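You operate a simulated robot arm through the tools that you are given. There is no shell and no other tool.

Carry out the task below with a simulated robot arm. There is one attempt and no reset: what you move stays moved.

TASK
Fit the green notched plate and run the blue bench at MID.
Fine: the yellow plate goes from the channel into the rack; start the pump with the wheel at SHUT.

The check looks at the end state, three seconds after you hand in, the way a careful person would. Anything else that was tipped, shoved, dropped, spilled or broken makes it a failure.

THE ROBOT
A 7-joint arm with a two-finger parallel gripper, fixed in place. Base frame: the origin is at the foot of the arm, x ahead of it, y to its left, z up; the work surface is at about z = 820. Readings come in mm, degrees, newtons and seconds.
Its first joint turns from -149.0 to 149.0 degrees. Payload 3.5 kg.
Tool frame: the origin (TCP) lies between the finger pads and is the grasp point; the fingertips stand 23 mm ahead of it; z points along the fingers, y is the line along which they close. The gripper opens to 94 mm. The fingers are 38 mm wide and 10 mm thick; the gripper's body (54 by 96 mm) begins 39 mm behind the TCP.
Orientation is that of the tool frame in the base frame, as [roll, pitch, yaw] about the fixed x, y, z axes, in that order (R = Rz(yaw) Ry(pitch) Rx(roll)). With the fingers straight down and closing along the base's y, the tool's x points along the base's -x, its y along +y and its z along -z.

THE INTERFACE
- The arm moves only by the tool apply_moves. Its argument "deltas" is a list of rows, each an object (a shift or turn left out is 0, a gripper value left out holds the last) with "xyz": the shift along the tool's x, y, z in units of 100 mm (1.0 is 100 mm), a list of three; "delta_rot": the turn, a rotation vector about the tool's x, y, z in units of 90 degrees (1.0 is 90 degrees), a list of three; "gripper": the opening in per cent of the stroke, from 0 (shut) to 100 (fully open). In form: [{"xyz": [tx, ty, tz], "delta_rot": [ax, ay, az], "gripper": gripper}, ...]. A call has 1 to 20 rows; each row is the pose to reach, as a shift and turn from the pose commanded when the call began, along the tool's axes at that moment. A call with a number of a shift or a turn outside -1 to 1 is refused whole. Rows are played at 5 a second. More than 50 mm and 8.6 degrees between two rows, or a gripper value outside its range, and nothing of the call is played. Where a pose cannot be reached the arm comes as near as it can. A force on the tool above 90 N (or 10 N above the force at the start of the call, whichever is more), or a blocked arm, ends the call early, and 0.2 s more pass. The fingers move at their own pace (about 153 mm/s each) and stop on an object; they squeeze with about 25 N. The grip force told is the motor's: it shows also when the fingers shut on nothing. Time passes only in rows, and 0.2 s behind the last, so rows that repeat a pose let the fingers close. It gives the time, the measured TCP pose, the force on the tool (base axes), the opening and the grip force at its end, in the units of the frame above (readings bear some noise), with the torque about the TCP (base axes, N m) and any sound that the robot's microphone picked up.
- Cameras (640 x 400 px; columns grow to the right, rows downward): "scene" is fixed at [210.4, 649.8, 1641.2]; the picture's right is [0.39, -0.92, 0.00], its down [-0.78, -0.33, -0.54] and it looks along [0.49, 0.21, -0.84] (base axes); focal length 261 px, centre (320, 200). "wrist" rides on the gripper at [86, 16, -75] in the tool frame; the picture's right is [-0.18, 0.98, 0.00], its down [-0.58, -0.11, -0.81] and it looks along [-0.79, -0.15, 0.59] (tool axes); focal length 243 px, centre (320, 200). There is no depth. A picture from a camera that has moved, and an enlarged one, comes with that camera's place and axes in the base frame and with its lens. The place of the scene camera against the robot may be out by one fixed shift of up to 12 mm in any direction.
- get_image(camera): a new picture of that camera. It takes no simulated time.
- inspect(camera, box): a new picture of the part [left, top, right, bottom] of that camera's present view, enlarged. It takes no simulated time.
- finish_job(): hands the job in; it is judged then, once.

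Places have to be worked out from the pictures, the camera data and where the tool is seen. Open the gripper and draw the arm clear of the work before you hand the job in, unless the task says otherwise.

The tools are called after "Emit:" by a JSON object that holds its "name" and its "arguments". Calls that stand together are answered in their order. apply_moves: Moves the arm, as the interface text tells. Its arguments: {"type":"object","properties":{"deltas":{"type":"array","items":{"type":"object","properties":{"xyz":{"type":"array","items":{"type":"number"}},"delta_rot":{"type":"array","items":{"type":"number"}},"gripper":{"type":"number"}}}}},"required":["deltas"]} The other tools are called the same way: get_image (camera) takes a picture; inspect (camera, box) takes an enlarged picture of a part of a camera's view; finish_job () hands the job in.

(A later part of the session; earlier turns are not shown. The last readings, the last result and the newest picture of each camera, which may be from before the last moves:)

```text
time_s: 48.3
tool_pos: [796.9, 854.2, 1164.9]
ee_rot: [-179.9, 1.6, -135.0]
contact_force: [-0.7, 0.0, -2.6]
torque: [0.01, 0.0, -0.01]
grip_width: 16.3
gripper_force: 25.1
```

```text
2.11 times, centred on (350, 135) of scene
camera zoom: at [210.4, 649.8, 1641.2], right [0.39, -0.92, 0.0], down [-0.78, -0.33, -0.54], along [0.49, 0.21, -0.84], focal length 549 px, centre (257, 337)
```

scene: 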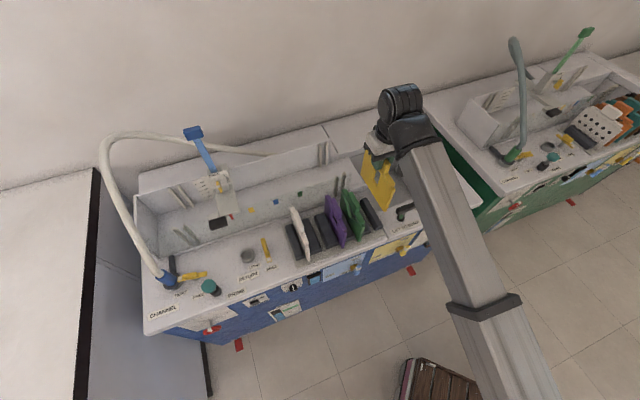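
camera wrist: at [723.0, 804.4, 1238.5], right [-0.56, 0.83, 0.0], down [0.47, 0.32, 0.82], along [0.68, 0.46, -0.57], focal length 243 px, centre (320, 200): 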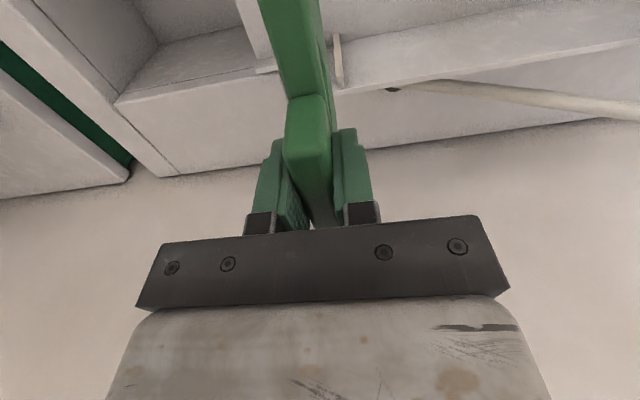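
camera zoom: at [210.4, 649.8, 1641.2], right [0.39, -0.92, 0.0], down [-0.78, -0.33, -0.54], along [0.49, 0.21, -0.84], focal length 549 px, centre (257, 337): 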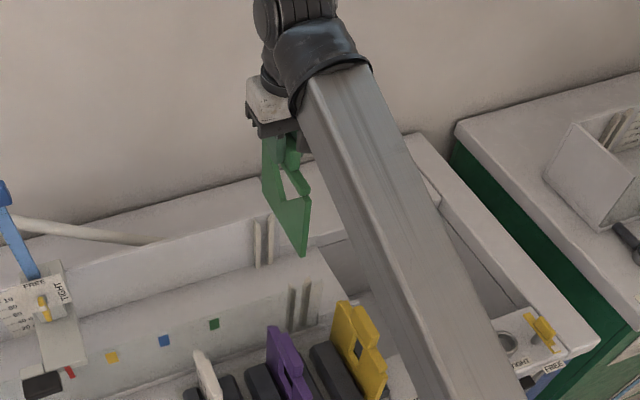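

Green is at exactly the pose yellow had above the slot (s −40.5, n 1167.5). I'll descend to where the plate meets the guide tops and check.

Emit:
{"name": "apply_moves", "arguments": {"deltas": [{"xyz": [0.004, 0.004, 0.15], "gripper": 0}, {"xyz": [0.009, 0.005, 0.32], "gripper": 0}, {"xyz": [0.014, 0.006, 0.5], "gripper": 0}, {"xyz": [0.017, 0.007, 0.6], "gripper": 0}]}}

Emit:
{"name": "inspect", "arguments": {"camera": "scene", "box": [280, 90, 400, 230]}}

Emit:
{"name": "inspect", "arguments": {"camera": "wrist", "box": [240, 0, 400, 160]}}

```text
time_s: 49.3
tool_pos: [796.2, 855.2, 1105.1]
ee_rot: [-179.8, 1.6, -134.9]
contact_force: [0.0, -0.5, -1.5]
torque: [-0.01, -0.01, -0.01]
grip_width: 15.9
gripper_force: 24.7
```

```text
2.86 times, centred on (340, 160) of scene
camera zoom: at [210.4, 649.8, 1641.2], right [0.39, -0.92, 0.0], down [-0.78, -0.33, -0.54], along [0.49, 0.21, -0.84], focal length 745 px, centre (263, 314)
```

zoom: 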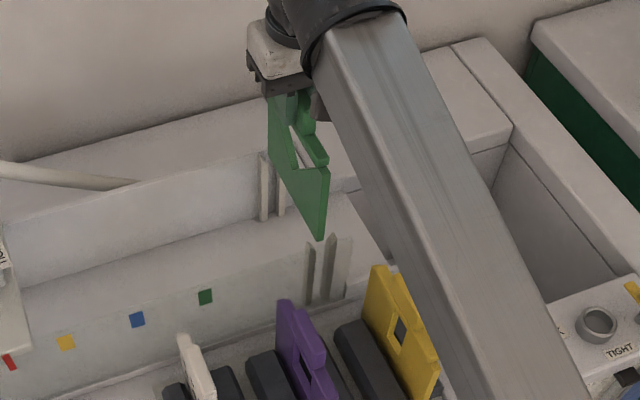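

```text
2.50 times, centred on (320, 80) of wrist
camera zoom: at [721.5, 805.8, 1178.6], right [-0.56, 0.83, 0.0], down [0.47, 0.32, 0.82], along [0.68, 0.46, -0.57], focal length 606 px, centre (320, 500)
```

zoom: 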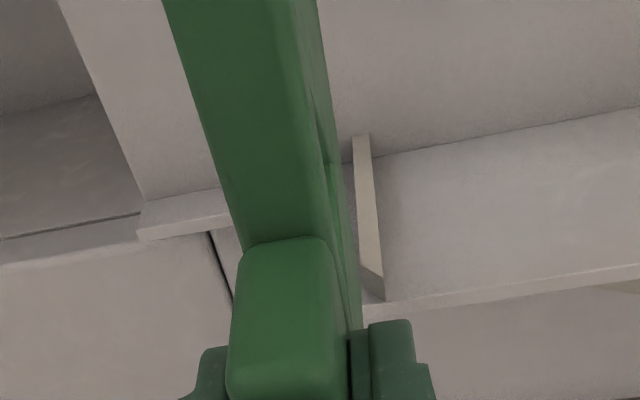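

The lower edge is right above the guide slot. Descending slowly into the guides with force checks.

Emit:
{"name": "apply_moves", "arguments": {"deltas": [{"xyz": [0.002, 0, 0.08], "gripper": 0}, {"xyz": [0.005, 0, 0.16], "gripper": 0}, {"xyz": [0.007, 0.001, 0.24], "gripper": 0}]}}

Emit:
{"name": "apply_moves", "arguments": {"deltas": [{"xyz": [0.002, 0, 0.08], "gripper": 0}, {"xyz": [0.005, 0, 0.16], "gripper": 0}, {"xyz": [0.007, 0.001, 0.24], "gripper": 0}]}}

Emit:
{"name": "inspect", "arguments": {"camera": "scene", "box": [280, 90, 400, 230]}}

```text
time_s: 50.1
tool_pos: [795.3, 855.7, 1080.5]
ee_rot: [-179.9, 1.7, -135.0]
contact_force: [0.0, 0.5, -2.2]
torque: [0.01, 0.02, 0.0]
grip_width: 16.1
gripper_force: 24.7
```

```text
time_s: 50.9
tool_pos: [796.2, 855.6, 1056.3]
ee_rot: [-179.7, 1.6, -135.0]
contact_force: [0.3, 0.5, -3.1]
torque: [-0.02, -0.01, -0.04]
grip_width: 16.0
gripper_force: 25.3
```

```text
2.86 times, centred on (340, 160) of scene
camera zoom: at [210.4, 649.8, 1641.2], right [0.39, -0.92, 0.0], down [-0.78, -0.33, -0.54], along [0.49, 0.21, -0.84], focal length 745 px, centre (263, 314)
```

zoom: 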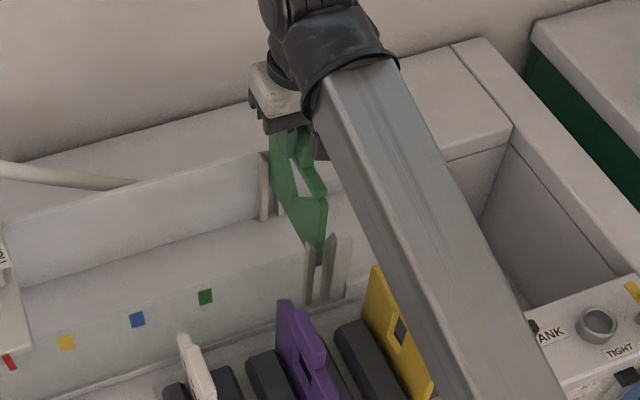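

It's entering the guides with no contact force. I'll nudge +0.8 mm in s to match the seat reading and continue.

Emit:
{"name": "apply_moves", "arguments": {"deltas": [{"xyz": [0.002, -0.008, 0.08], "gripper": 0}, {"xyz": [0.005, -0.008, 0.16], "gripper": 0}, {"xyz": [0.007, -0.008, 0.24], "gripper": 0}]}}

Emit:
{"name": "apply_moves", "arguments": {"deltas": [{"xyz": [0.002, 0, 0.08], "gripper": 0}, {"xyz": [0.005, 0, 0.16], "gripper": 0}, {"xyz": [0.007, 0.001, 0.24], "gripper": 0}]}}

Emit:
{"name": "apply_moves", "arguments": {"deltas": [{"xyz": [0.002, 0, 0.06], "gripper": 0}, {"xyz": [0.004, 0, 0.12], "gripper": 0}]}}

```text
time_s: 51.7
tool_pos: [796.5, 853.8, 1031.5]
ee_rot: [-179.8, 1.6, -135.0]
contact_force: [-0.1, -0.1, -2.5]
torque: [0.0, 0.0, 0.0]
grip_width: 15.6
gripper_force: 25.7
```

```text
time_s: 52.5
tool_pos: [796.6, 854.2, 1008.6]
ee_rot: [-179.8, 1.6, -135.0]
contact_force: [1.3, -0.3, -1.9]
torque: [0.01, 0.01, 0.02]
grip_width: 16.0
gripper_force: 25.1
```

```text
time_s: 53.1
tool_pos: [796.0, 854.5, 994.3]
ee_rot: [-179.8, 1.7, -135.1]
contact_force: [-0.5, 0.1, -2.5]
torque: [0.02, -0.01, -0.02]
grip_width: 15.9
gripper_force: 25.3
```

Smooth so far at z 994, with seat expected near 982. Lowering in smaller steps now.

Emit:
{"name": "apply_moves", "arguments": {"deltas": [{"xyz": [0.001, 0, 0.04], "gripper": 0}, {"xyz": [0.002, 0, 0.08], "gripper": 0}]}}

Emit:
{"name": "apply_moves", "arguments": {"deltas": [{"xyz": [0.001, 0, 0.02], "gripper": 0}, {"xyz": [0.001, 0, 0.04], "gripper": 0}]}}

```text
time_s: 53.7
tool_pos: [796.3, 853.0, 987.6]
ee_rot: [-179.9, 1.6, -135.0]
contact_force: [-0.3, 0.3, -3.0]
torque: [0.02, 0.02, -0.01]
grip_width: 15.8
gripper_force: 25.3
```

```text
time_s: 54.3
tool_pos: [795.4, 853.7, 984.0]
ee_rot: [-179.8, 1.7, -134.9]
contact_force: [0.0, -0.3, -1.9]
torque: [0.01, 0.02, 0.04]
grip_width: 15.8
gripper_force: 25.0
```

Still no contact at 984; two more small steps.

Emit:
{"name": "apply_moves", "arguments": {"deltas": [{"xyz": [0, 0, 0.015], "gripper": 0}, {"xyz": [0.001, 0, 0.03], "gripper": 0}]}}

Emit:
{"name": "inspect", "arguments": {"camera": "scene", "box": [300, 130, 370, 220]}}

```text
time_s: 54.9
tool_pos: [794.9, 853.6, 981.7]
ee_rot: [-179.8, 1.6, -134.9]
contact_force: [0.4, -0.4, -2.2]
torque: [0.01, 0.02, 0.0]
grip_width: 15.8
gripper_force: 24.6
```

```text
4.44 times, centred on (335, 175) of scene
camera zoom: at [210.4, 649.8, 1641.2], right [0.39, -0.92, 0.0], down [-0.78, -0.33, -0.54], along [0.49, 0.21, -0.84], focal length 1159 px, centre (253, 311)
```

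zoom: 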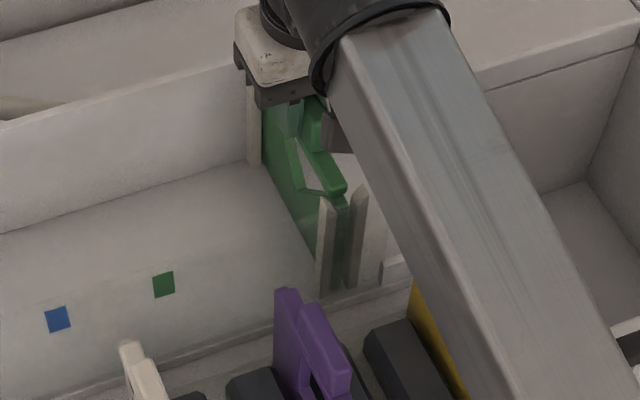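

Emit:
{"name": "apply_moves", "arguments": {"deltas": [{"xyz": [0, 0, 0.012], "gripper": 0}, {"xyz": [0.001, 0, 0.025], "gripper": 0}]}}

```text
time_s: 55.5
tool_pos: [796.6, 853.9, 980.4]
ee_rot: [-179.9, 1.5, -135.0]
contact_force: [-1.2, 0.0, 7.1]
torque: [-0.26, 0.31, -0.06]
grip_width: 15.7
gripper_force: 24.8
```

First contact at z ≈ 980 (front edge, as with yellow). I'll press 2 mm more to seat it flat.

Emit:
{"name": "apply_moves", "arguments": {"deltas": [{"xyz": [0, 0, 0.02], "gripper": 0}, {"xyz": [0, 0, 0.02], "gripper": 0}]}}

```text
time_s: 56.1
tool_pos: [795.9, 853.7, 978.2]
ee_rot: [-179.9, 1.7, -135.0]
contact_force: [0.3, -1.1, 36.0]
torque: [0.2, 0.11, -0.08]
grip_width: 15.1
gripper_force: 19.4
```

Seated: 36 N with little torque. I'll unload 2 mm, then open the fingers.

Emit:
{"name": "apply_moves", "arguments": {"deltas": [{"xyz": [0, 0, -0.02], "gripper": 0}, {"xyz": [0, 0, -0.02], "gripper": 20}, {"xyz": [0, 0, -0.02], "gripper": 40}, {"xyz": [0, 0, -0.02], "gripper": 60}, {"xyz": [0, 0, -0.02], "gripper": 60}]}}

Emit:
{"name": "get_image", "arguments": {"camera": "wrist"}}

```text
time_s: 57.3
tool_pos: [796.9, 854.4, 979.7]
ee_rot: [-179.8, 1.6, -135.0]
contact_force: [-0.1, 0.4, -0.2]
torque: [-0.01, 0.01, -0.02]
grip_width: 56.5
gripper_force: 0.1
```

```text
taken
camera wrist: at [723.1, 803.5, 1052.5], right [-0.56, 0.83, 0.0], down [0.47, 0.32, 0.82], along [0.68, 0.46, -0.57], focal length 243 px, centre (320, 200)
```

wrist: 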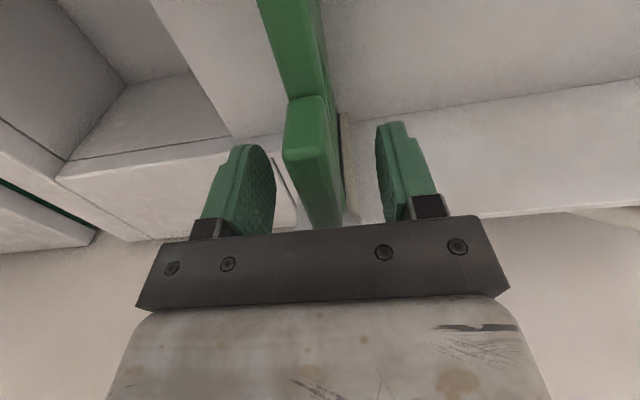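

Green stands in the channel guides, free of the fingers. I'll rise straight up and check from above that it sits level like yellow did.

Emit:
{"name": "apply_moves", "arguments": {"deltas": [{"xyz": [-0.005, 0, -0.15], "gripper": 60}, {"xyz": [-0.01, -0.001, -0.35], "gripper": 60}, {"xyz": [-0.018, -0.002, -0.6], "gripper": 60}, {"xyz": [-0.024, -0.003, -0.85], "gripper": 60}]}}

Emit:
{"name": "apply_moves", "arguments": {"deltas": [{"xyz": [0.25, 0, -0.1], "gripper": 60}, {"xyz": [0.5, 0, -0.15], "gripper": 60}, {"xyz": [0.75, 0, -0.15], "gripper": 60}, {"xyz": [1.0, 0, -0.15], "gripper": 60}, {"xyz": [1.0, 0, -0.15], "gripper": 60}]}}

Emit:
{"name": "inspect", "arguments": {"camera": "wrist", "box": [240, 60, 400, 220]}}

Emit:
{"name": "inspect", "arguments": {"camera": "scene", "box": [300, 130, 370, 220]}}

```text
time_s: 58.3
tool_pos: [797.9, 853.9, 1065.2]
ee_rot: [-179.8, 1.6, -135.0]
contact_force: [0.3, 0.4, -0.2]
torque: [0.01, 0.03, 0.0]
grip_width: 56.4
gripper_force: 0.1
```

```text
time_s: 59.5
tool_pos: [727.0, 783.8, 1076.4]
ee_rot: [-179.9, 1.6, -135.0]
contact_force: [-0.8, -0.3, 0.0]
torque: [-0.02, 0.02, -0.03]
grip_width: 56.3
gripper_force: 0.0
```

```text
2.50 times, centred on (320, 140) of wrist
camera zoom: at [653.0, 733.1, 1150.5], right [-0.56, 0.83, 0.0], down [0.47, 0.32, 0.82], along [0.68, 0.46, -0.57], focal length 606 px, centre (320, 350)
```

zoom: 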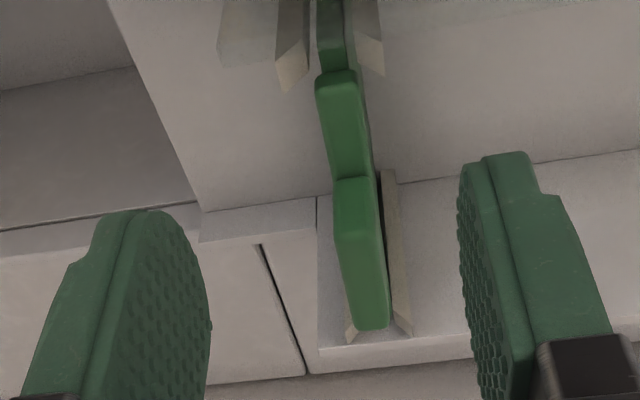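

```text
4.44 times, centred on (335, 175) of scene
camera zoom: at [210.4, 649.8, 1641.2], right [0.39, -0.92, 0.0], down [-0.78, -0.33, -0.54], along [0.49, 0.21, -0.84], focal length 1159 px, centre (253, 311)
```

zoom: 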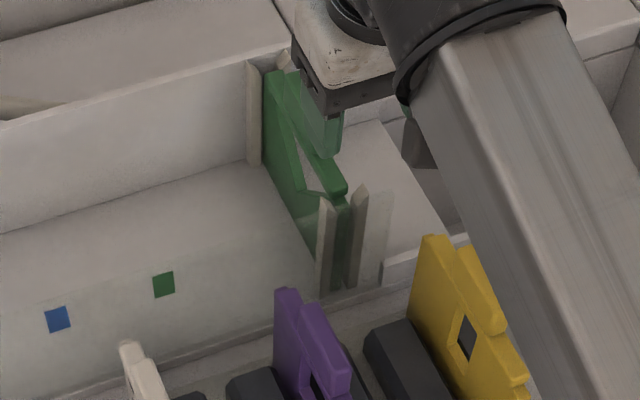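

Green sits in the guides exactly where yellow was (handle near-top at n 1138, z 989). Next, the front panel: I'll go back and left in front of the bench for a close look at the pump switch.

Emit:
{"name": "apply_moves", "arguments": {"deltas": [{"xyz": [0.27, 0.33, 0], "gripper": 60}, {"xyz": [0.54, 0.66, 0], "gripper": 60}, {"xyz": [0.8, 1.0, 0], "gripper": 60}]}}

Emit:
{"name": "apply_moves", "arguments": {"deltas": [{"xyz": [0.27, 0.33, 0], "gripper": 60}, {"xyz": [0.54, 0.66, 0], "gripper": 60}, {"xyz": [0.8, 1.0, 0], "gripper": 60}]}}

Emit:
{"name": "apply_moves", "arguments": {"deltas": [{"xyz": [0.27, 0.33, 0], "gripper": 60}, {"xyz": [0.54, 0.66, 0], "gripper": 60}, {"xyz": [0.8, 1.0, 0], "gripper": 60}]}}

Emit:
{"name": "apply_moves", "arguments": {"deltas": [{"xyz": [0.27, 0.33, 0.1], "gripper": 60}, {"xyz": [0.54, 0.66, 0.2], "gripper": 60}, {"xyz": [0.8, 1.0, 0.3], "gripper": 60}]}}

Emit:
{"name": "get_image", "arguments": {"camera": "scene"}}

Emit:
{"name": "get_image", "arguments": {"camera": "wrist"}}

```text
time_s: 60.3
tool_pos: [600.9, 795.7, 1073.8]
ee_rot: [-179.8, 1.5, -135.0]
contact_force: [0.1, 0.4, 0.3]
torque: [0.0, -0.02, -0.03]
grip_width: 56.3
gripper_force: 0.1
```

```text
time_s: 61.1
tool_pos: [472.2, 811.5, 1070.8]
ee_rot: [-179.8, 1.7, -135.1]
contact_force: [-1.0, 0.1, 0.2]
torque: [0.02, 0.02, -0.01]
grip_width: 56.4
gripper_force: 0.1
```

```text
time_s: 61.9
tool_pos: [345.7, 826.1, 1070.6]
ee_rot: [-179.8, 1.5, -135.1]
contact_force: [-0.7, 1.2, 0.0]
torque: [0.0, 0.02, 0.01]
grip_width: 56.4
gripper_force: 0.0
```

```text
time_s: 62.7
tool_pos: [217.8, 840.0, 1035.9]
ee_rot: [-179.8, 1.6, -135.1]
contact_force: [0.2, -1.3, -0.1]
torque: [0.0, -0.02, -0.02]
grip_width: 56.5
gripper_force: 0.1
```

```text
taken
```

scene: 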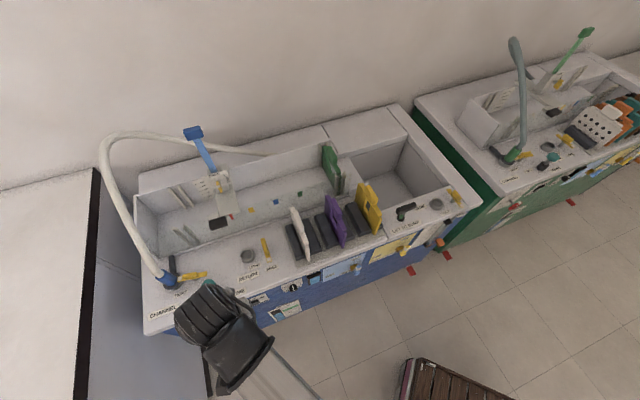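

```text
taken
camera wrist: at [144.2, 792.0, 1109.7], right [-0.56, 0.83, 0.0], down [0.47, 0.32, 0.82], along [0.68, 0.46, -0.57], focal length 243 px, centre (320, 200)
```

wrist: 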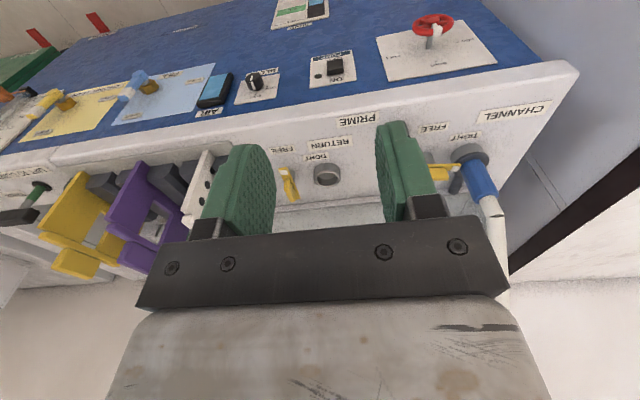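

The plates are all in place. I'll back away from the bench, lower, and tilt the tool towards horizontal to face the front panel.

Emit:
{"name": "apply_moves", "arguments": {"deltas": [{"xyz": [0.2, 0, 0.2], "delta_rot": [0, -0.06, 0], "gripper": 60}, {"xyz": [0.4, 0, 0.4], "delta_rot": [0, -0.12, 0]}, {"xyz": [0.6, 0, 0.6], "delta_rot": [0, -0.18, 0]}, {"xyz": [0.8, 0, 0.8], "delta_rot": [0, -0.25, 0]}, {"xyz": [0.9, 0, 0.9], "delta_rot": [0, -0.32, 0]}, {"xyz": [1.0, 0, 1.0], "delta_rot": [0, -0.4, 0]}]}}

Emit:
{"name": "get_image", "arguments": {"camera": "wrist"}}

Emit:
{"name": "get_image", "arguments": {"camera": "scene"}}

```text
time_s: 64.1
tool_pos: [149.0, 771.7, 933.8]
ee_rot: [-179.9, 37.7, -134.9]
contact_force: [0.5, 0.4, 0.1]
torque: [0.02, -0.03, 0.02]
grip_width: 56.3
gripper_force: 0.1
```

```text
taken
camera wrist: at [56.4, 704.0, 941.1], right [-0.59, 0.8, 0.11], down [0.05, -0.1, 0.99], along [0.8, 0.59, 0.02], focal length 243 px, centre (320, 200)
```

wrist: 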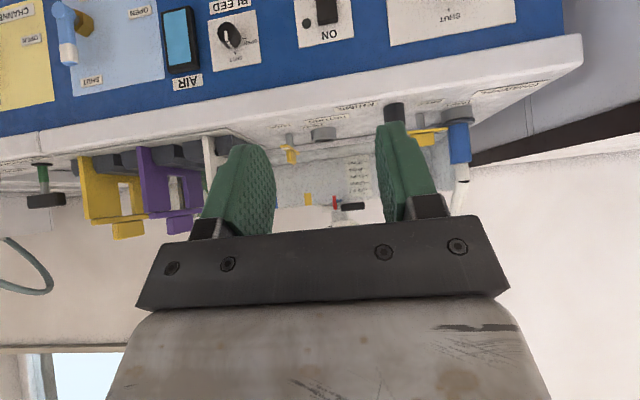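

```text
taken
```

scene: 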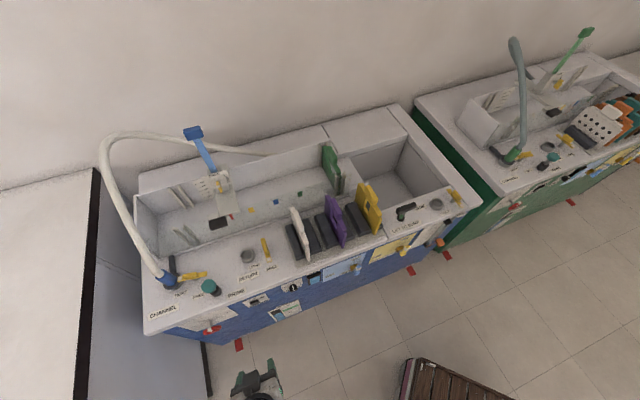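

The panel is in view. I'll go down further and continue the tilt to bring the tool horizontal.

Emit:
{"name": "apply_moves", "arguments": {"deltas": [{"xyz": [0.1, 0, 0.13], "delta_rot": [0, -0.06, 0]}, {"xyz": [0.2, 0, 0.26], "delta_rot": [0, -0.12, 0]}, {"xyz": [0.3, 0, 0.39], "delta_rot": [0, -0.18, 0]}, {"xyz": [0.41, 0, 0.53], "delta_rot": [0, -0.24, 0]}, {"xyz": [0.51, 0, 0.66], "delta_rot": [0, -0.3, 0]}, {"xyz": [0.61, 0, 0.79], "delta_rot": [0, -0.36, 0]}]}}

Emit:
{"name": "get_image", "arguments": {"camera": "wrist"}}

Emit:
{"name": "get_image", "arguments": {"camera": "scene"}}

```text
time_s: 65.5
tool_pos: [147.4, 770.4, 834.4]
ee_rot: [-179.6, 70.0, -134.6]
contact_force: [-0.7, 0.3, 0.2]
torque: [-0.02, 0.02, -0.02]
grip_width: 56.2
gripper_force: 0.0
```

```text
taken
camera wrist: at [66.8, 712.9, 779.7], right [-0.65, 0.74, 0.17], down [-0.32, -0.47, 0.82], along [0.69, 0.48, 0.54], focal length 243 px, centre (320, 200)
```

wrist: 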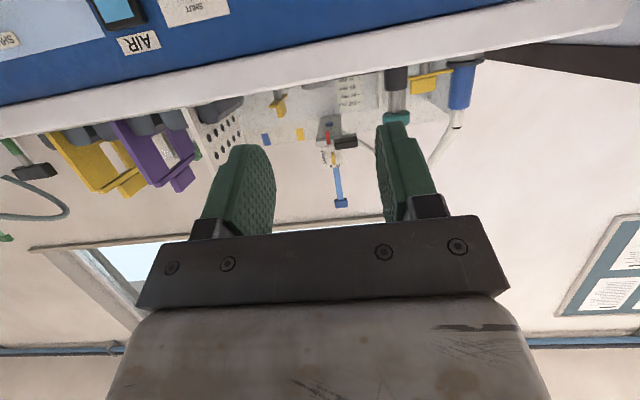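

```text
taken
```

scene: 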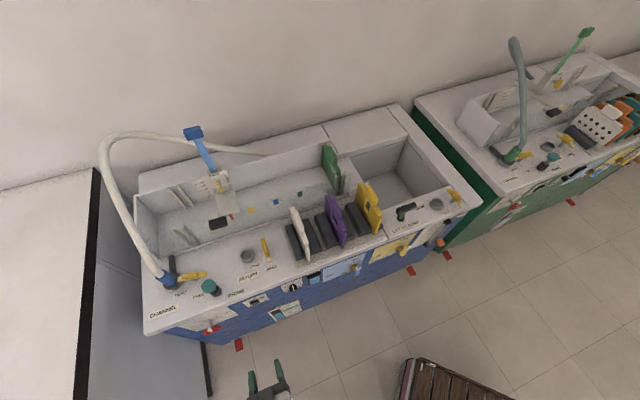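

A notice board shows on the wall to the right; it may hold instructions, so I'll zoom in on it.

Emit:
{"name": "inspect", "arguments": {"camera": "wrist", "box": [540, 200, 640, 350]}}

Emit:
{"name": "inspect", "arguments": {"camera": "wrist", "box": [200, 60, 480, 220]}}

```text
2.67 times, centred on (590, 275) of wrist
camera zoom: at [66.8, 712.9, 779.7], right [-0.65, 0.74, 0.17], down [-0.32, -0.47, 0.82], along [0.69, 0.48, 0.54], focal length 647 px, centre (-400, 0)
```

zoom: 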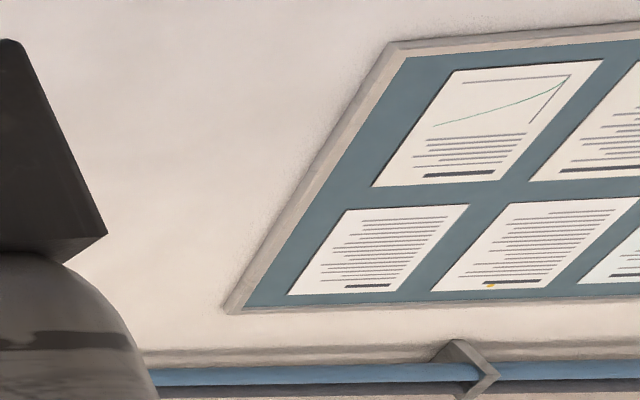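

```text
2.29 times, centred on (340, 140) of wrist
camera zoom: at [66.8, 712.9, 779.7], right [-0.65, 0.74, 0.17], down [-0.32, -0.47, 0.82], along [0.69, 0.48, 0.54], focal length 555 px, centre (274, 337)
```

zoom: 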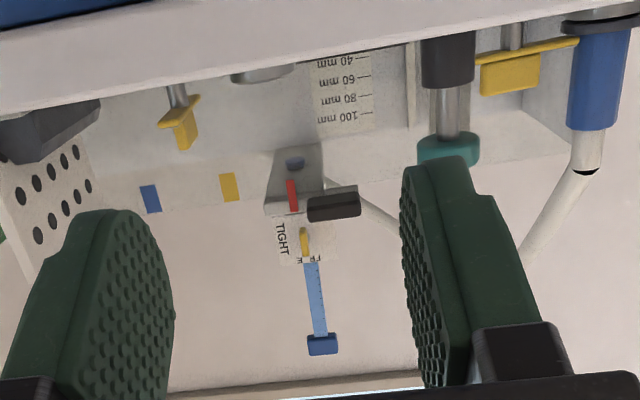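

The papers are only decorative. I'll finish the tilt to horizontal and come down to the height of the pump switch (z ≈ 715).

Emit:
{"name": "apply_moves", "arguments": {"deltas": [{"xyz": [0.25, 0, 0.09], "delta_rot": [0, -0.05, 0], "gripper": 60}, {"xyz": [0.5, 0, 0.18], "delta_rot": [0, -0.11, 0]}, {"xyz": [0.75, 0, 0.27], "delta_rot": [0, -0.17, 0]}, {"xyz": [1.0, 0, 0.36], "delta_rot": [0, -0.22, 0]}]}}

Emit:
{"name": "get_image", "arguments": {"camera": "wrist"}}

Emit:
{"name": "inspect", "arguments": {"camera": "wrist", "box": [240, 0, 480, 150]}}

```text
time_s: 66.5
tool_pos: [147.0, 769.7, 729.4]
ee_rot: [-136.2, 89.8, -91.2]
contact_force: [0.6, 1.0, 0.8]
torque: [-0.01, 0.02, 0.0]
grip_width: 56.6
gripper_force: 0.1
```

```text
taken
camera wrist: at [84.3, 729.1, 644.5], right [-0.69, 0.7, 0.18], down [-0.49, -0.64, 0.58], along [0.52, 0.32, 0.79], focal length 243 px, centre (320, 200)
```

wrist: 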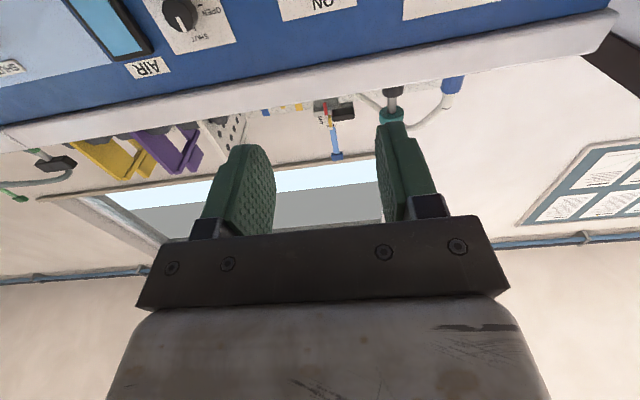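

```text
2.67 times, centred on (360, 75) of wrist
camera zoom: at [84.3, 729.1, 644.5], right [-0.69, 0.7, 0.18], down [-0.49, -0.64, 0.58], along [0.52, 0.32, 0.79], focal length 647 px, centre (213, 533)
```

zoom: 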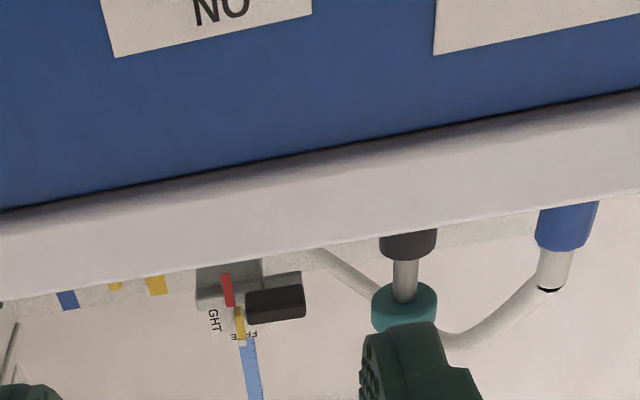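

The panel plane works out at n ≈ 877 with the ON label at z ≈ 723. I'll move forward 90 mm and a bit lower to see the switch properly.

Emit:
{"name": "apply_moves", "arguments": {"deltas": [{"xyz": [0.05, 0, 0.3], "gripper": 60}, {"xyz": [0.1, 0, 0.6]}, {"xyz": [0.2, 0, 0.9]}]}}

Emit:
{"name": "get_image", "arguments": {"camera": "wrist"}}

Emit:
{"name": "inspect", "arguments": {"camera": "wrist", "box": [200, 0, 440, 150]}}

```text
time_s: 67.3
tool_pos: [210.7, 834.6, 706.6]
ee_rot: [-146.2, 89.6, -101.2]
contact_force: [0.8, 0.4, -0.1]
torque: [-0.04, 0.02, 0.0]
grip_width: 56.4
gripper_force: 0.1
```

```text
taken
camera wrist: at [146.3, 793.2, 621.9], right [-0.69, 0.7, 0.18], down [-0.49, -0.64, 0.58], along [0.52, 0.32, 0.79], focal length 243 px, centre (320, 200)
```

wrist: 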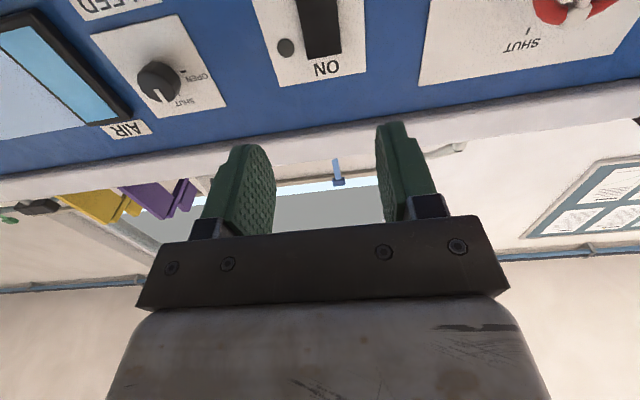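

```text
2.67 times, centred on (320, 75) of wrist
camera zoom: at [146.3, 793.2, 621.9], right [-0.69, 0.7, 0.18], down [-0.49, -0.64, 0.58], along [0.52, 0.32, 0.79], focal length 647 px, centre (320, 533)
```

zoom: 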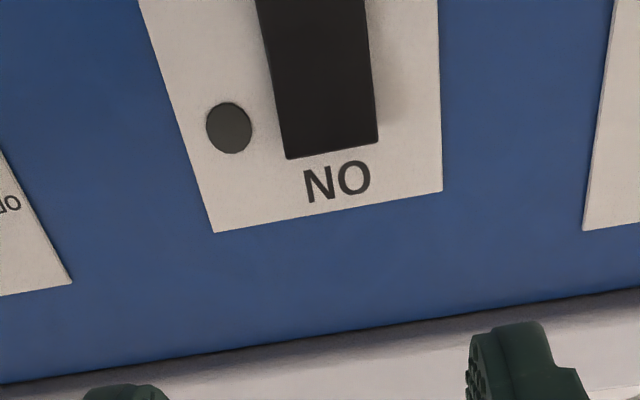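

The rocker's upper end is visible but the lower part is cut off. I'll lower 60 mm to see all of it.

Emit:
{"name": "apply_moves", "arguments": {"deltas": [{"xyz": [0.3, 0, 0], "gripper": 60}, {"xyz": [0.6, 0, 0]}]}}

Emit:
{"name": "get_image", "arguments": {"camera": "wrist"}}

Emit:
{"name": "inspect", "arguments": {"camera": "wrist", "box": [220, 0, 420, 150]}}

Emit:
{"name": "inspect", "arguments": {"camera": "wrist", "box": [420, 0, 640, 150]}}

```text
time_s: 67.9
tool_pos: [210.1, 835.4, 646.1]
ee_rot: [-146.6, 89.7, -101.7]
contact_force: [-0.2, -0.2, 0.0]
torque: [0.0, 0.01, -0.01]
grip_width: 56.3
gripper_force: 0.0
```

```text
taken
camera wrist: at [147.4, 793.5, 561.5], right [-0.69, 0.7, 0.18], down [-0.49, -0.64, 0.59], along [0.52, 0.32, 0.79], focal length 243 px, centre (320, 200)
```

wrist: 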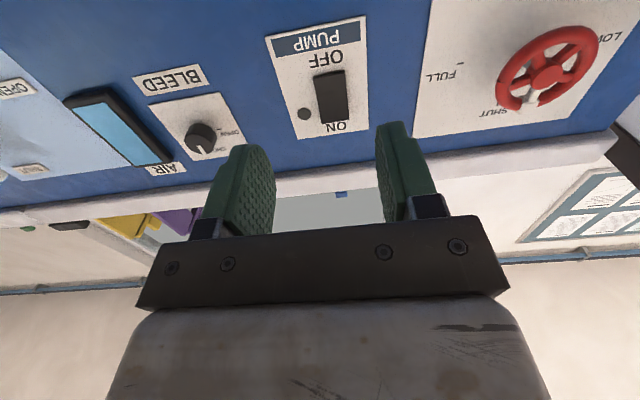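

```text
2.67 times, centred on (320, 75) of wrist
camera zoom: at [147.4, 793.5, 561.5], right [-0.69, 0.7, 0.18], down [-0.49, -0.64, 0.59], along [0.52, 0.32, 0.79], focal length 647 px, centre (320, 533)
```

zoom: 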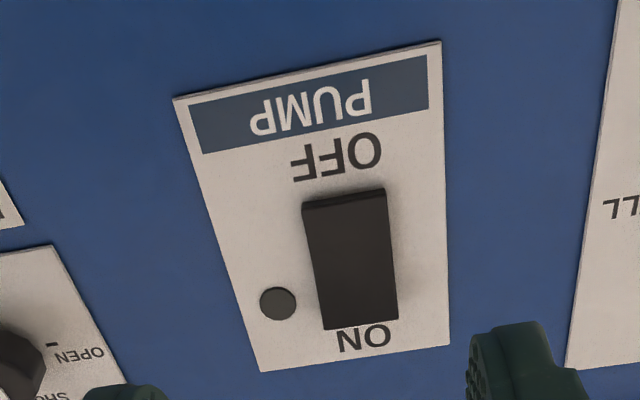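

```text
2.67 times, centred on (530, 75) of wrist
camera zoom: at [147.4, 793.5, 561.5], right [-0.69, 0.7, 0.18], down [-0.49, -0.64, 0.59], along [0.52, 0.32, 0.79], focal length 647 px, centre (-240, 533)
```

zoom: 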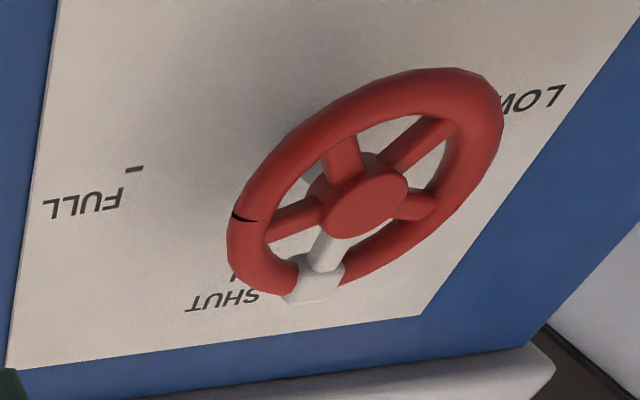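

The rocker spans z ≈ 664–708 at s ≈ −445.5 with its face near n ≈ 866; ON is the upper half. I'll close the fingers, rise to z ≈ 701 and come to within about 20 mm of it.

Emit:
{"name": "apply_moves", "arguments": {"deltas": [{"xyz": [-0.2, 0.01, 0.1], "gripper": 20}, {"xyz": [-0.4, 0.02, 0.3], "gripper": 0}, {"xyz": [-0.55, 0.033, 0.55], "gripper": 0}, {"xyz": [-0.55, 0.033, 0.78], "gripper": 0}, {"xyz": [-0.55, 0.033, 0.78], "gripper": 0}]}}

Emit:
{"name": "get_image", "arguments": {"camera": "wrist"}}

Emit:
{"name": "inspect", "arguments": {"camera": "wrist", "box": [240, 80, 400, 200]}}

Emit:
{"name": "get_image", "arguments": {"camera": "scene"}}

```text
time_s: 69.1
tool_pos: [265.0, 891.0, 700.7]
ee_rot: [-144.9, 89.7, -99.8]
contact_force: [-0.2, -0.2, -0.7]
torque: [0.03, 0.0, -0.02]
grip_width: 0.2
gripper_force: 24.9
```

```text
taken
camera wrist: at [201.5, 850.8, 616.0], right [-0.69, 0.7, 0.18], down [-0.49, -0.64, 0.59], along [0.52, 0.32, 0.79], focal length 243 px, centre (320, 200)
```

wrist: 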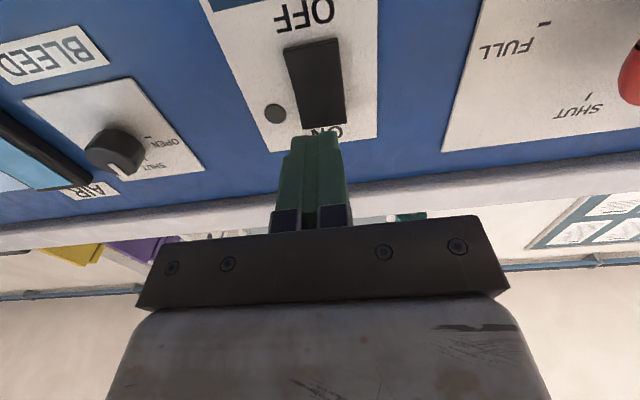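

```text
3.33 times, centred on (320, 140) of wrist
camera zoom: at [201.5, 850.8, 616.0], right [-0.69, 0.7, 0.18], down [-0.49, -0.64, 0.59], along [0.52, 0.32, 0.79], focal length 809 px, centre (320, 400)
```

zoom: 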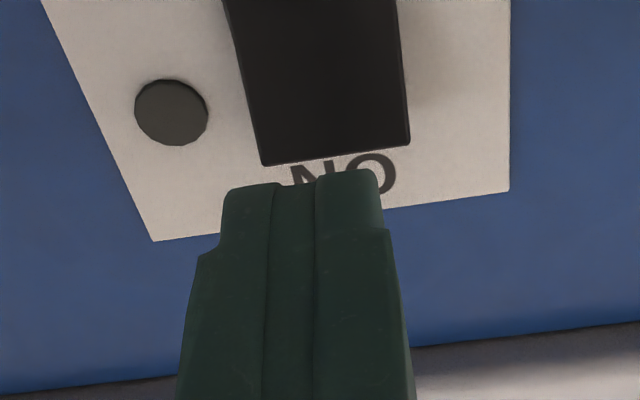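

```text
taken
```

scene: 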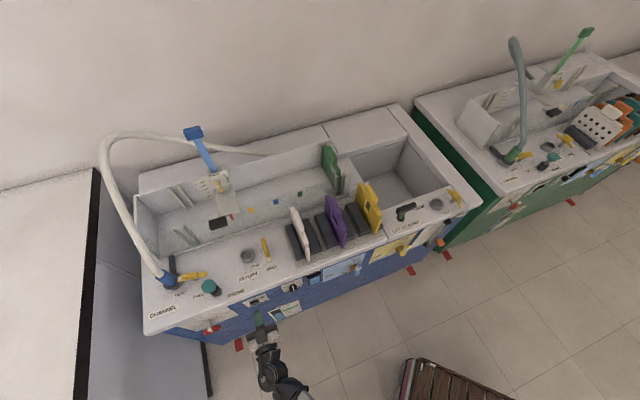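

The forward line hits the rocker about 8 mm below its ON end, centred. I'll press forward gently in steps and listen for a click.

Emit:
{"name": "apply_moves", "arguments": {"deltas": [{"xyz": [0, 0.01, 0.1], "gripper": 0}, {"xyz": [0, 0.01, 0.18], "gripper": 0}, {"xyz": [0, 0.01, 0.24], "gripper": 0}]}}

Emit:
{"name": "get_image", "arguments": {"camera": "wrist"}}

```text
time_s: 69.9
tool_pos: [281.0, 909.2, 701.4]
ee_rot: [-144.0, 89.8, -99.1]
contact_force: [0.7, -0.1, -1.1]
torque: [0.03, -0.02, 0.01]
grip_width: 0.0
gripper_force: 24.7
```

```text
taken
camera wrist: at [216.9, 868.3, 617.0], right [-0.69, 0.7, 0.18], down [-0.49, -0.64, 0.58], along [0.52, 0.32, 0.79], focal length 243 px, centre (320, 200)
```

wrist: 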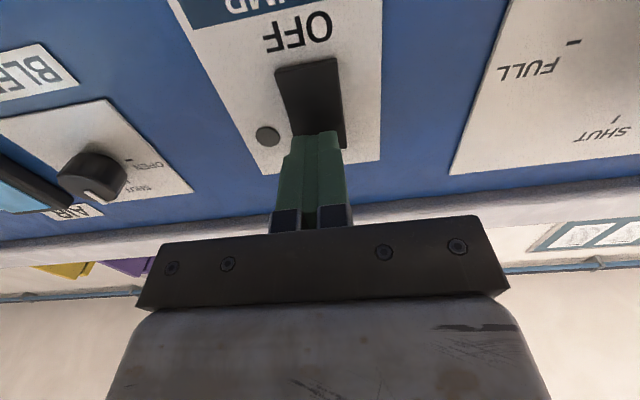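

The tip is almost at the rocker (TCP n ≈ 841.6), with no contact yet. I'll continue pressing forward a few millimetres at a time.

Emit:
{"name": "apply_moves", "arguments": {"deltas": [{"xyz": [0, 0, 0.03], "gripper": 0}, {"xyz": [0, 0, 0.06], "gripper": 0}]}}

Emit:
{"name": "apply_moves", "arguments": {"deltas": [{"xyz": [0, 0, 0.02], "gripper": 0}, {"xyz": [0, 0, 0.04], "gripper": 0}]}}

Emit:
{"name": "inspect", "arguments": {"camera": "wrist", "box": [220, 20, 400, 160]}}

```text
time_s: 70.5
tool_pos: [285.1, 913.0, 701.9]
ee_rot: [-145.4, 89.7, -100.4]
contact_force: [-11.1, -12.3, -0.8]
torque: [-0.25, 0.11, -0.03]
grip_width: 0.1
gripper_force: 24.7
heard: click
```

```text
time_s: 71.2
tool_pos: [283.8, 912.2, 702.2]
ee_rot: [-159.3, 89.6, -114.0]
contact_force: [-26.5, -18.1, 3.9]
torque: [-0.25, 0.35, 0.03]
grip_width: 0.1
gripper_force: 25.2
stopped in row 2: the force on the tool passed its limit at 95 N (the readings are from after the stop); the commanded pose is now the measured one
```

```text
2.86 times, centred on (310, 90) of wrist
camera zoom: at [220.8, 871.5, 617.5], right [-0.7, 0.69, 0.18], down [-0.49, -0.65, 0.59], along [0.52, 0.32, 0.79], focal length 693 px, centre (349, 514)
```

zoom: 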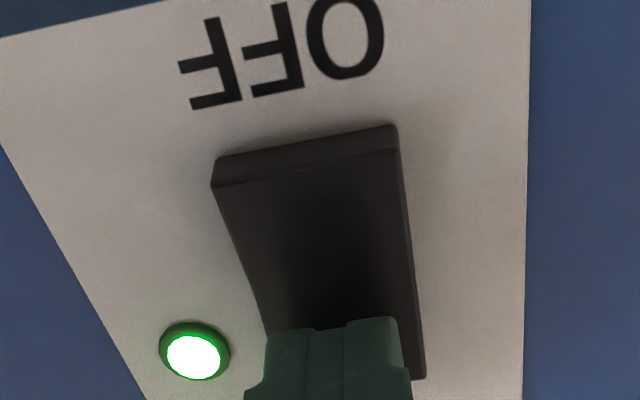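

Click heard and the lamp is lit green: the pump is ON with the wheel at SHUT. I'll back straight off.

Emit:
{"name": "apply_moves", "arguments": {"deltas": [{"xyz": [0, 0, -0.1], "gripper": 0}, {"xyz": [0, 0, -0.4], "gripper": 0}, {"xyz": [0, 0, -0.8], "gripper": 0}, {"xyz": [0.15, 0, -1.0], "gripper": 40}]}}

Emit:
{"name": "get_image", "arguments": {"camera": "wrist"}}

Emit:
{"name": "get_image", "arguments": {"camera": "scene"}}

```text
time_s: 72.2
tool_pos: [215.5, 843.9, 688.0]
ee_rot: [-164.2, 89.6, -119.1]
contact_force: [0.2, 1.0, 0.3]
torque: [0.01, -0.02, -0.02]
grip_width: 37.5
gripper_force: 0.1
```

```text
taken
camera wrist: at [151.9, 803.5, 603.2], right [-0.7, 0.7, 0.18], down [-0.49, -0.64, 0.59], along [0.53, 0.32, 0.79], focal length 243 px, centre (320, 200)
```

wrist: 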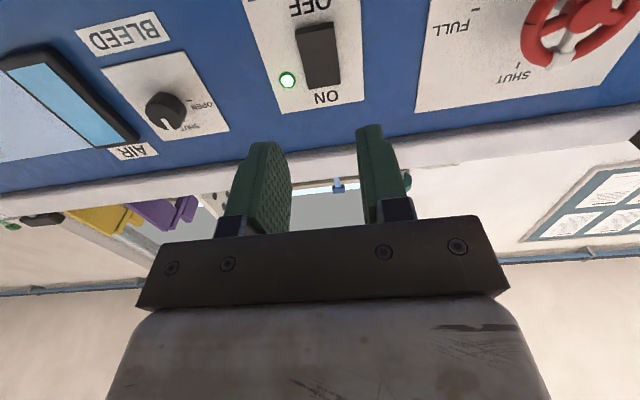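

```text
taken
```

scene: 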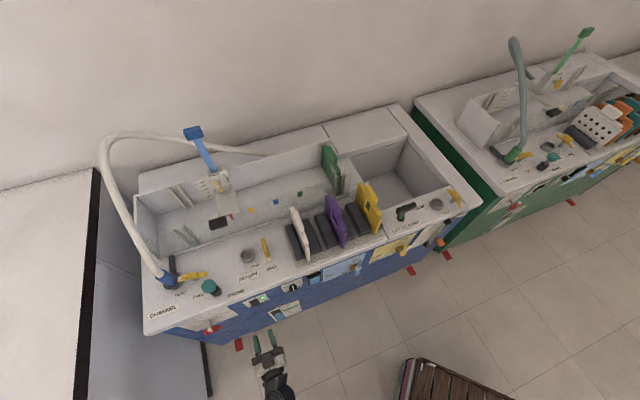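

The pump is running with the wheel still at SHUT. Wheel axis is at s ≈ −601, z ≈ 675.5, hub near n ≈ 840, with an outer radius of about 29 mm. I'll move sideways in front of it.

Emit:
{"name": "apply_moves", "arguments": {"deltas": [{"xyz": [0.04, 0.3, 0], "gripper": 60}, {"xyz": [0.08, 0.6, 0], "gripper": 80}, {"xyz": [0.12, 0.8, 0], "gripper": 90}]}}

Emit:
{"name": "apply_moves", "arguments": {"deltas": [{"xyz": [0, 0.3, -0.05], "gripper": 90}, {"xyz": [0, 0.6, -0.1], "gripper": 90}, {"xyz": [0, 0.77, -0.1], "gripper": 90}]}}

Emit:
{"name": "get_image", "arguments": {"camera": "wrist"}}

Emit:
{"name": "inspect", "arguments": {"camera": "wrist", "box": [220, 0, 420, 150]}}

```text
time_s: 73.0
tool_pos: [158.8, 900.6, 675.5]
ee_rot: [-158.7, 89.4, -113.5]
contact_force: [-0.1, 1.2, -0.8]
torque: [0.02, -0.03, 0.02]
grip_width: 84.5
gripper_force: 0.1
```

```text
time_s: 73.8
tool_pos: [97.6, 948.6, 675.3]
ee_rot: [-156.5, 89.5, -111.4]
contact_force: [1.0, -0.1, 0.1]
torque: [0.02, 0.01, -0.02]
grip_width: 84.7
gripper_force: 0.0
```

```text
taken
camera wrist: at [33.0, 906.7, 591.5], right [-0.7, 0.7, 0.18], down [-0.49, -0.64, 0.59], along [0.53, 0.32, 0.79], focal length 243 px, centre (320, 200)
```

wrist: 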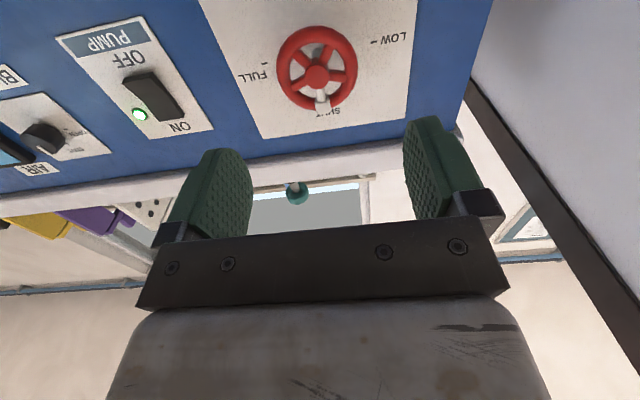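

```text
2.67 times, centred on (320, 75) of wrist
camera zoom: at [33.0, 906.7, 591.5], right [-0.7, 0.7, 0.18], down [-0.49, -0.64, 0.59], along [0.53, 0.32, 0.79], focal length 647 px, centre (320, 533)
```

zoom: 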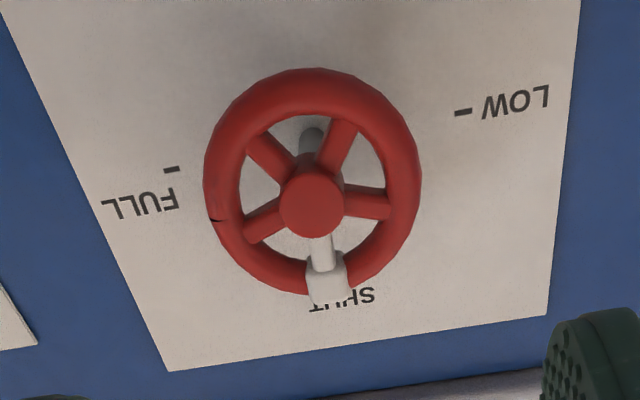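

The hub is nearly centred on the tool axis (1.9 mm off). I'll correct that and pre-rotate the gripper +45° so the fingers miss the white block, leaving wrist range for a half turn.

Emit:
{"name": "apply_moves", "arguments": {"deltas": [{"xyz": [0, -0.019, 0], "delta_rot": [0, 0, 0.085], "gripper": 90}, {"xyz": [0, -0.019, 0], "delta_rot": [0, 0, 0.17], "gripper": 90}, {"xyz": [0, -0.019, 0], "delta_rot": [0, 0, 0.25], "gripper": 90}, {"xyz": [0, -0.019, 0], "delta_rot": [0, 0, 0.335], "gripper": 90}, {"xyz": [0, -0.019, 0], "delta_rot": [0, 0, 0.42], "gripper": 90}, {"xyz": [0, -0.019, 0], "delta_rot": [0, 0, 0.5], "gripper": 90}]}}

Emit:
{"name": "get_image", "arguments": {"camera": "wrist"}}

Emit:
{"name": "get_image", "arguments": {"camera": "scene"}}

```text
time_s: 75.2
tool_pos: [99.5, 945.3, 674.7]
ee_rot: [90.7, 45.0, 135.5]
contact_force: [0.3, 0.2, -0.5]
torque: [0.02, 0.02, 0.02]
grip_width: 84.9
gripper_force: 0.1
```

```text
taken
camera wrist: at [-4.8, 944.4, 627.5], right [-0.4, 0.4, 0.82], down [-0.22, -0.91, 0.34], along [0.89, -0.05, 0.45], focal length 243 px, centre (320, 200)
```

wrist: 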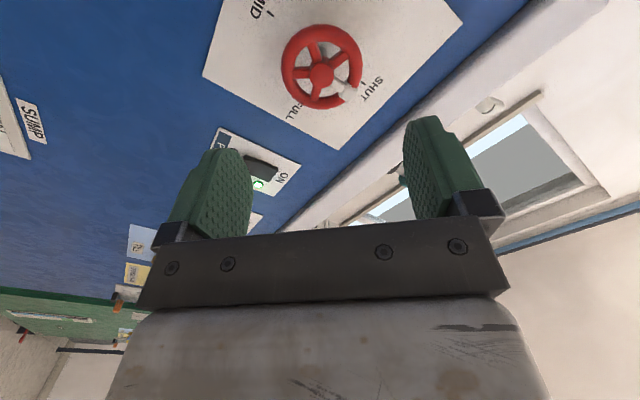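

```text
taken
```

scene: 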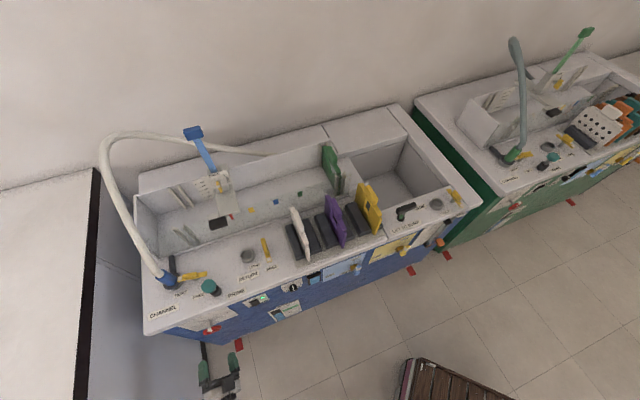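

The hub is now dead centre at the expected pixel. I'll advance 98 mm so the open fingers surround the rim.

Emit:
{"name": "apply_moves", "arguments": {"deltas": [{"xyz": [-0.01, 0.01, 0.3], "gripper": 90}, {"xyz": [-0.012, 0.012, 0.6], "gripper": 90}, {"xyz": [-0.014, 0.014, 0.85], "gripper": 90}, {"xyz": [-0.015, 0.015, 0.98], "gripper": 90}, {"xyz": [-0.015, 0.015, 0.98], "gripper": 90}]}}

Emit:
{"name": "get_image", "arguments": {"camera": "wrist"}}

Emit:
{"name": "inspect", "arguments": {"camera": "wrist", "box": [200, 60, 460, 240]}}

```text
time_s: 76.5
tool_pos: [167.2, 1015.3, 675.0]
ee_rot: [90.5, 45.1, 135.5]
contact_force: [-0.3, 0.3, 0.4]
torque: [0.01, 0.02, 0.01]
grip_width: 84.5
gripper_force: 0.0
```

```text
taken
camera wrist: at [63.3, 1014.7, 627.6], right [-0.4, 0.4, 0.82], down [-0.22, -0.91, 0.34], along [0.89, -0.05, 0.45], focal length 243 px, centre (320, 200)
```

wrist: 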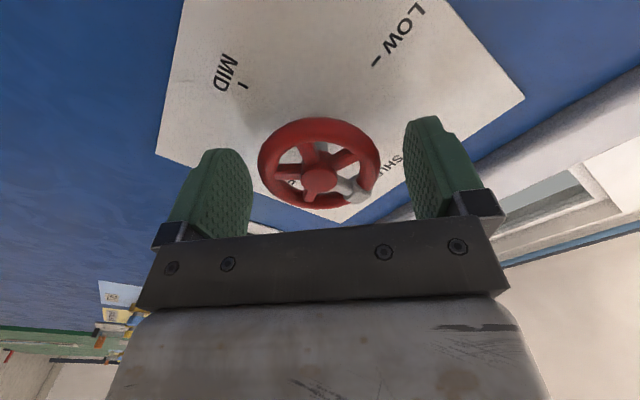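

```text
2.22 times, centred on (330, 150) of wrist
camera zoom: at [63.3, 1014.7, 627.6], right [-0.4, 0.4, 0.82], down [-0.22, -0.91, 0.34], along [0.89, -0.05, 0.45], focal length 539 px, centre (298, 311)
```

zoom: 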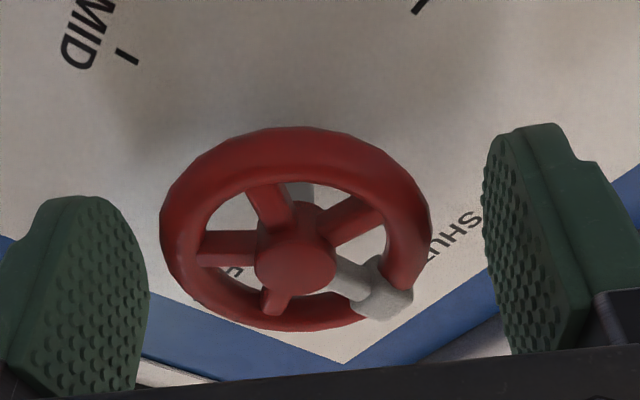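

The rim is centred between the pads and the white block is off to the side. Closing on the rim.

Emit:
{"name": "apply_moves", "arguments": {"deltas": [{"gripper": 75}, {"gripper": 65}, {"gripper": 55}, {"gripper": 45}, {"gripper": 45}]}}

Emit:
{"name": "inspect", "arguments": {"camera": "wrist", "box": [200, 60, 460, 240]}}

```text
time_s: 77.7
tool_pos: [167.7, 1015.6, 674.2]
ee_rot: [90.6, 45.1, 135.5]
contact_force: [3.2, -4.5, -5.5]
torque: [0.09, -0.11, -0.1]
grip_width: 59.9
gripper_force: 45.4
```

```text
2.22 times, centred on (330, 150) of wrist
camera zoom: at [63.5, 1014.5, 627.3], right [-0.4, 0.41, 0.82], down [-0.22, -0.91, 0.34], along [0.89, -0.05, 0.45], focal length 539 px, centre (298, 311)
```

zoom: 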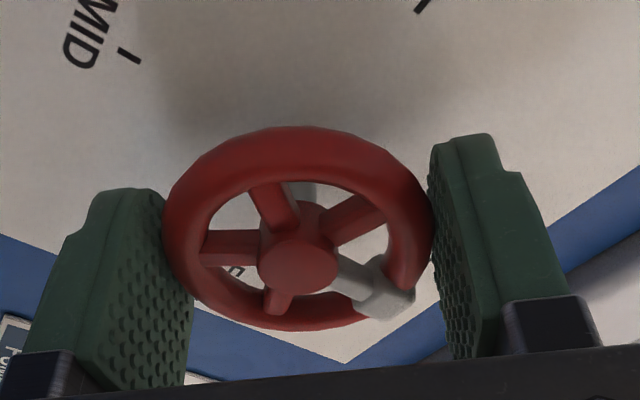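

Gripped at 59.9 mm. I'll turn counter-clockwise (SHUT → LOW → MID) starting with 30° and check that the wheel follows.

Emit:
{"name": "apply_moves", "arguments": {"deltas": [{"delta_rot": [0, 0, -0.06], "gripper": 45}, {"delta_rot": [0, 0, -0.12], "gripper": 45}, {"delta_rot": [0, 0, -0.18], "gripper": 45}, {"delta_rot": [0, 0, -0.25], "gripper": 45}, {"delta_rot": [0, 0, -0.333], "gripper": 45}]}}

Emit:
{"name": "get_image", "arguments": {"camera": "wrist"}}

Emit:
{"name": "get_image", "arguments": {"camera": "scene"}}

```text
time_s: 78.8
tool_pos: [167.1, 1016.0, 674.7]
ee_rot: [92.0, 75.2, 137.0]
contact_force: [-5.4, -0.8, -13.4]
torque: [0.24, -0.27, -1.22]
grip_width: 59.8
gripper_force: 45.2
```

```text
taken
camera wrist: at [88.1, 989.5, 597.8], right [-0.64, 0.64, 0.43], down [-0.39, -0.75, 0.54], along [0.67, 0.18, 0.72], focal length 243 px, centre (320, 200)
```

wrist: 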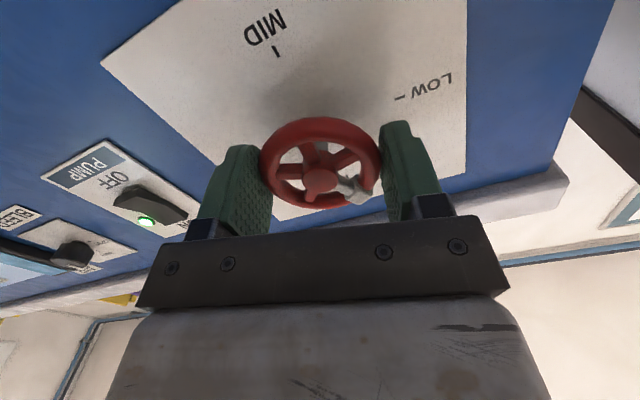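

```text
taken
```

scene: 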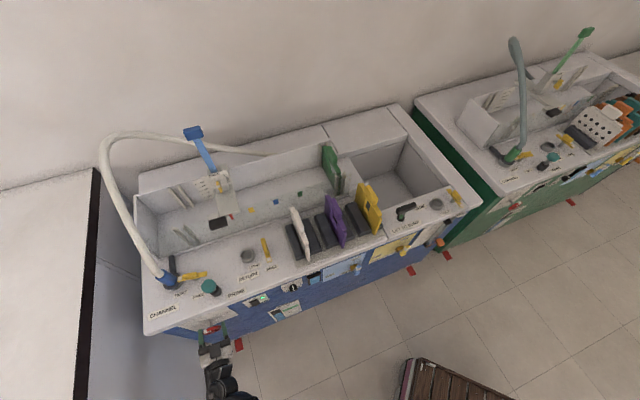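

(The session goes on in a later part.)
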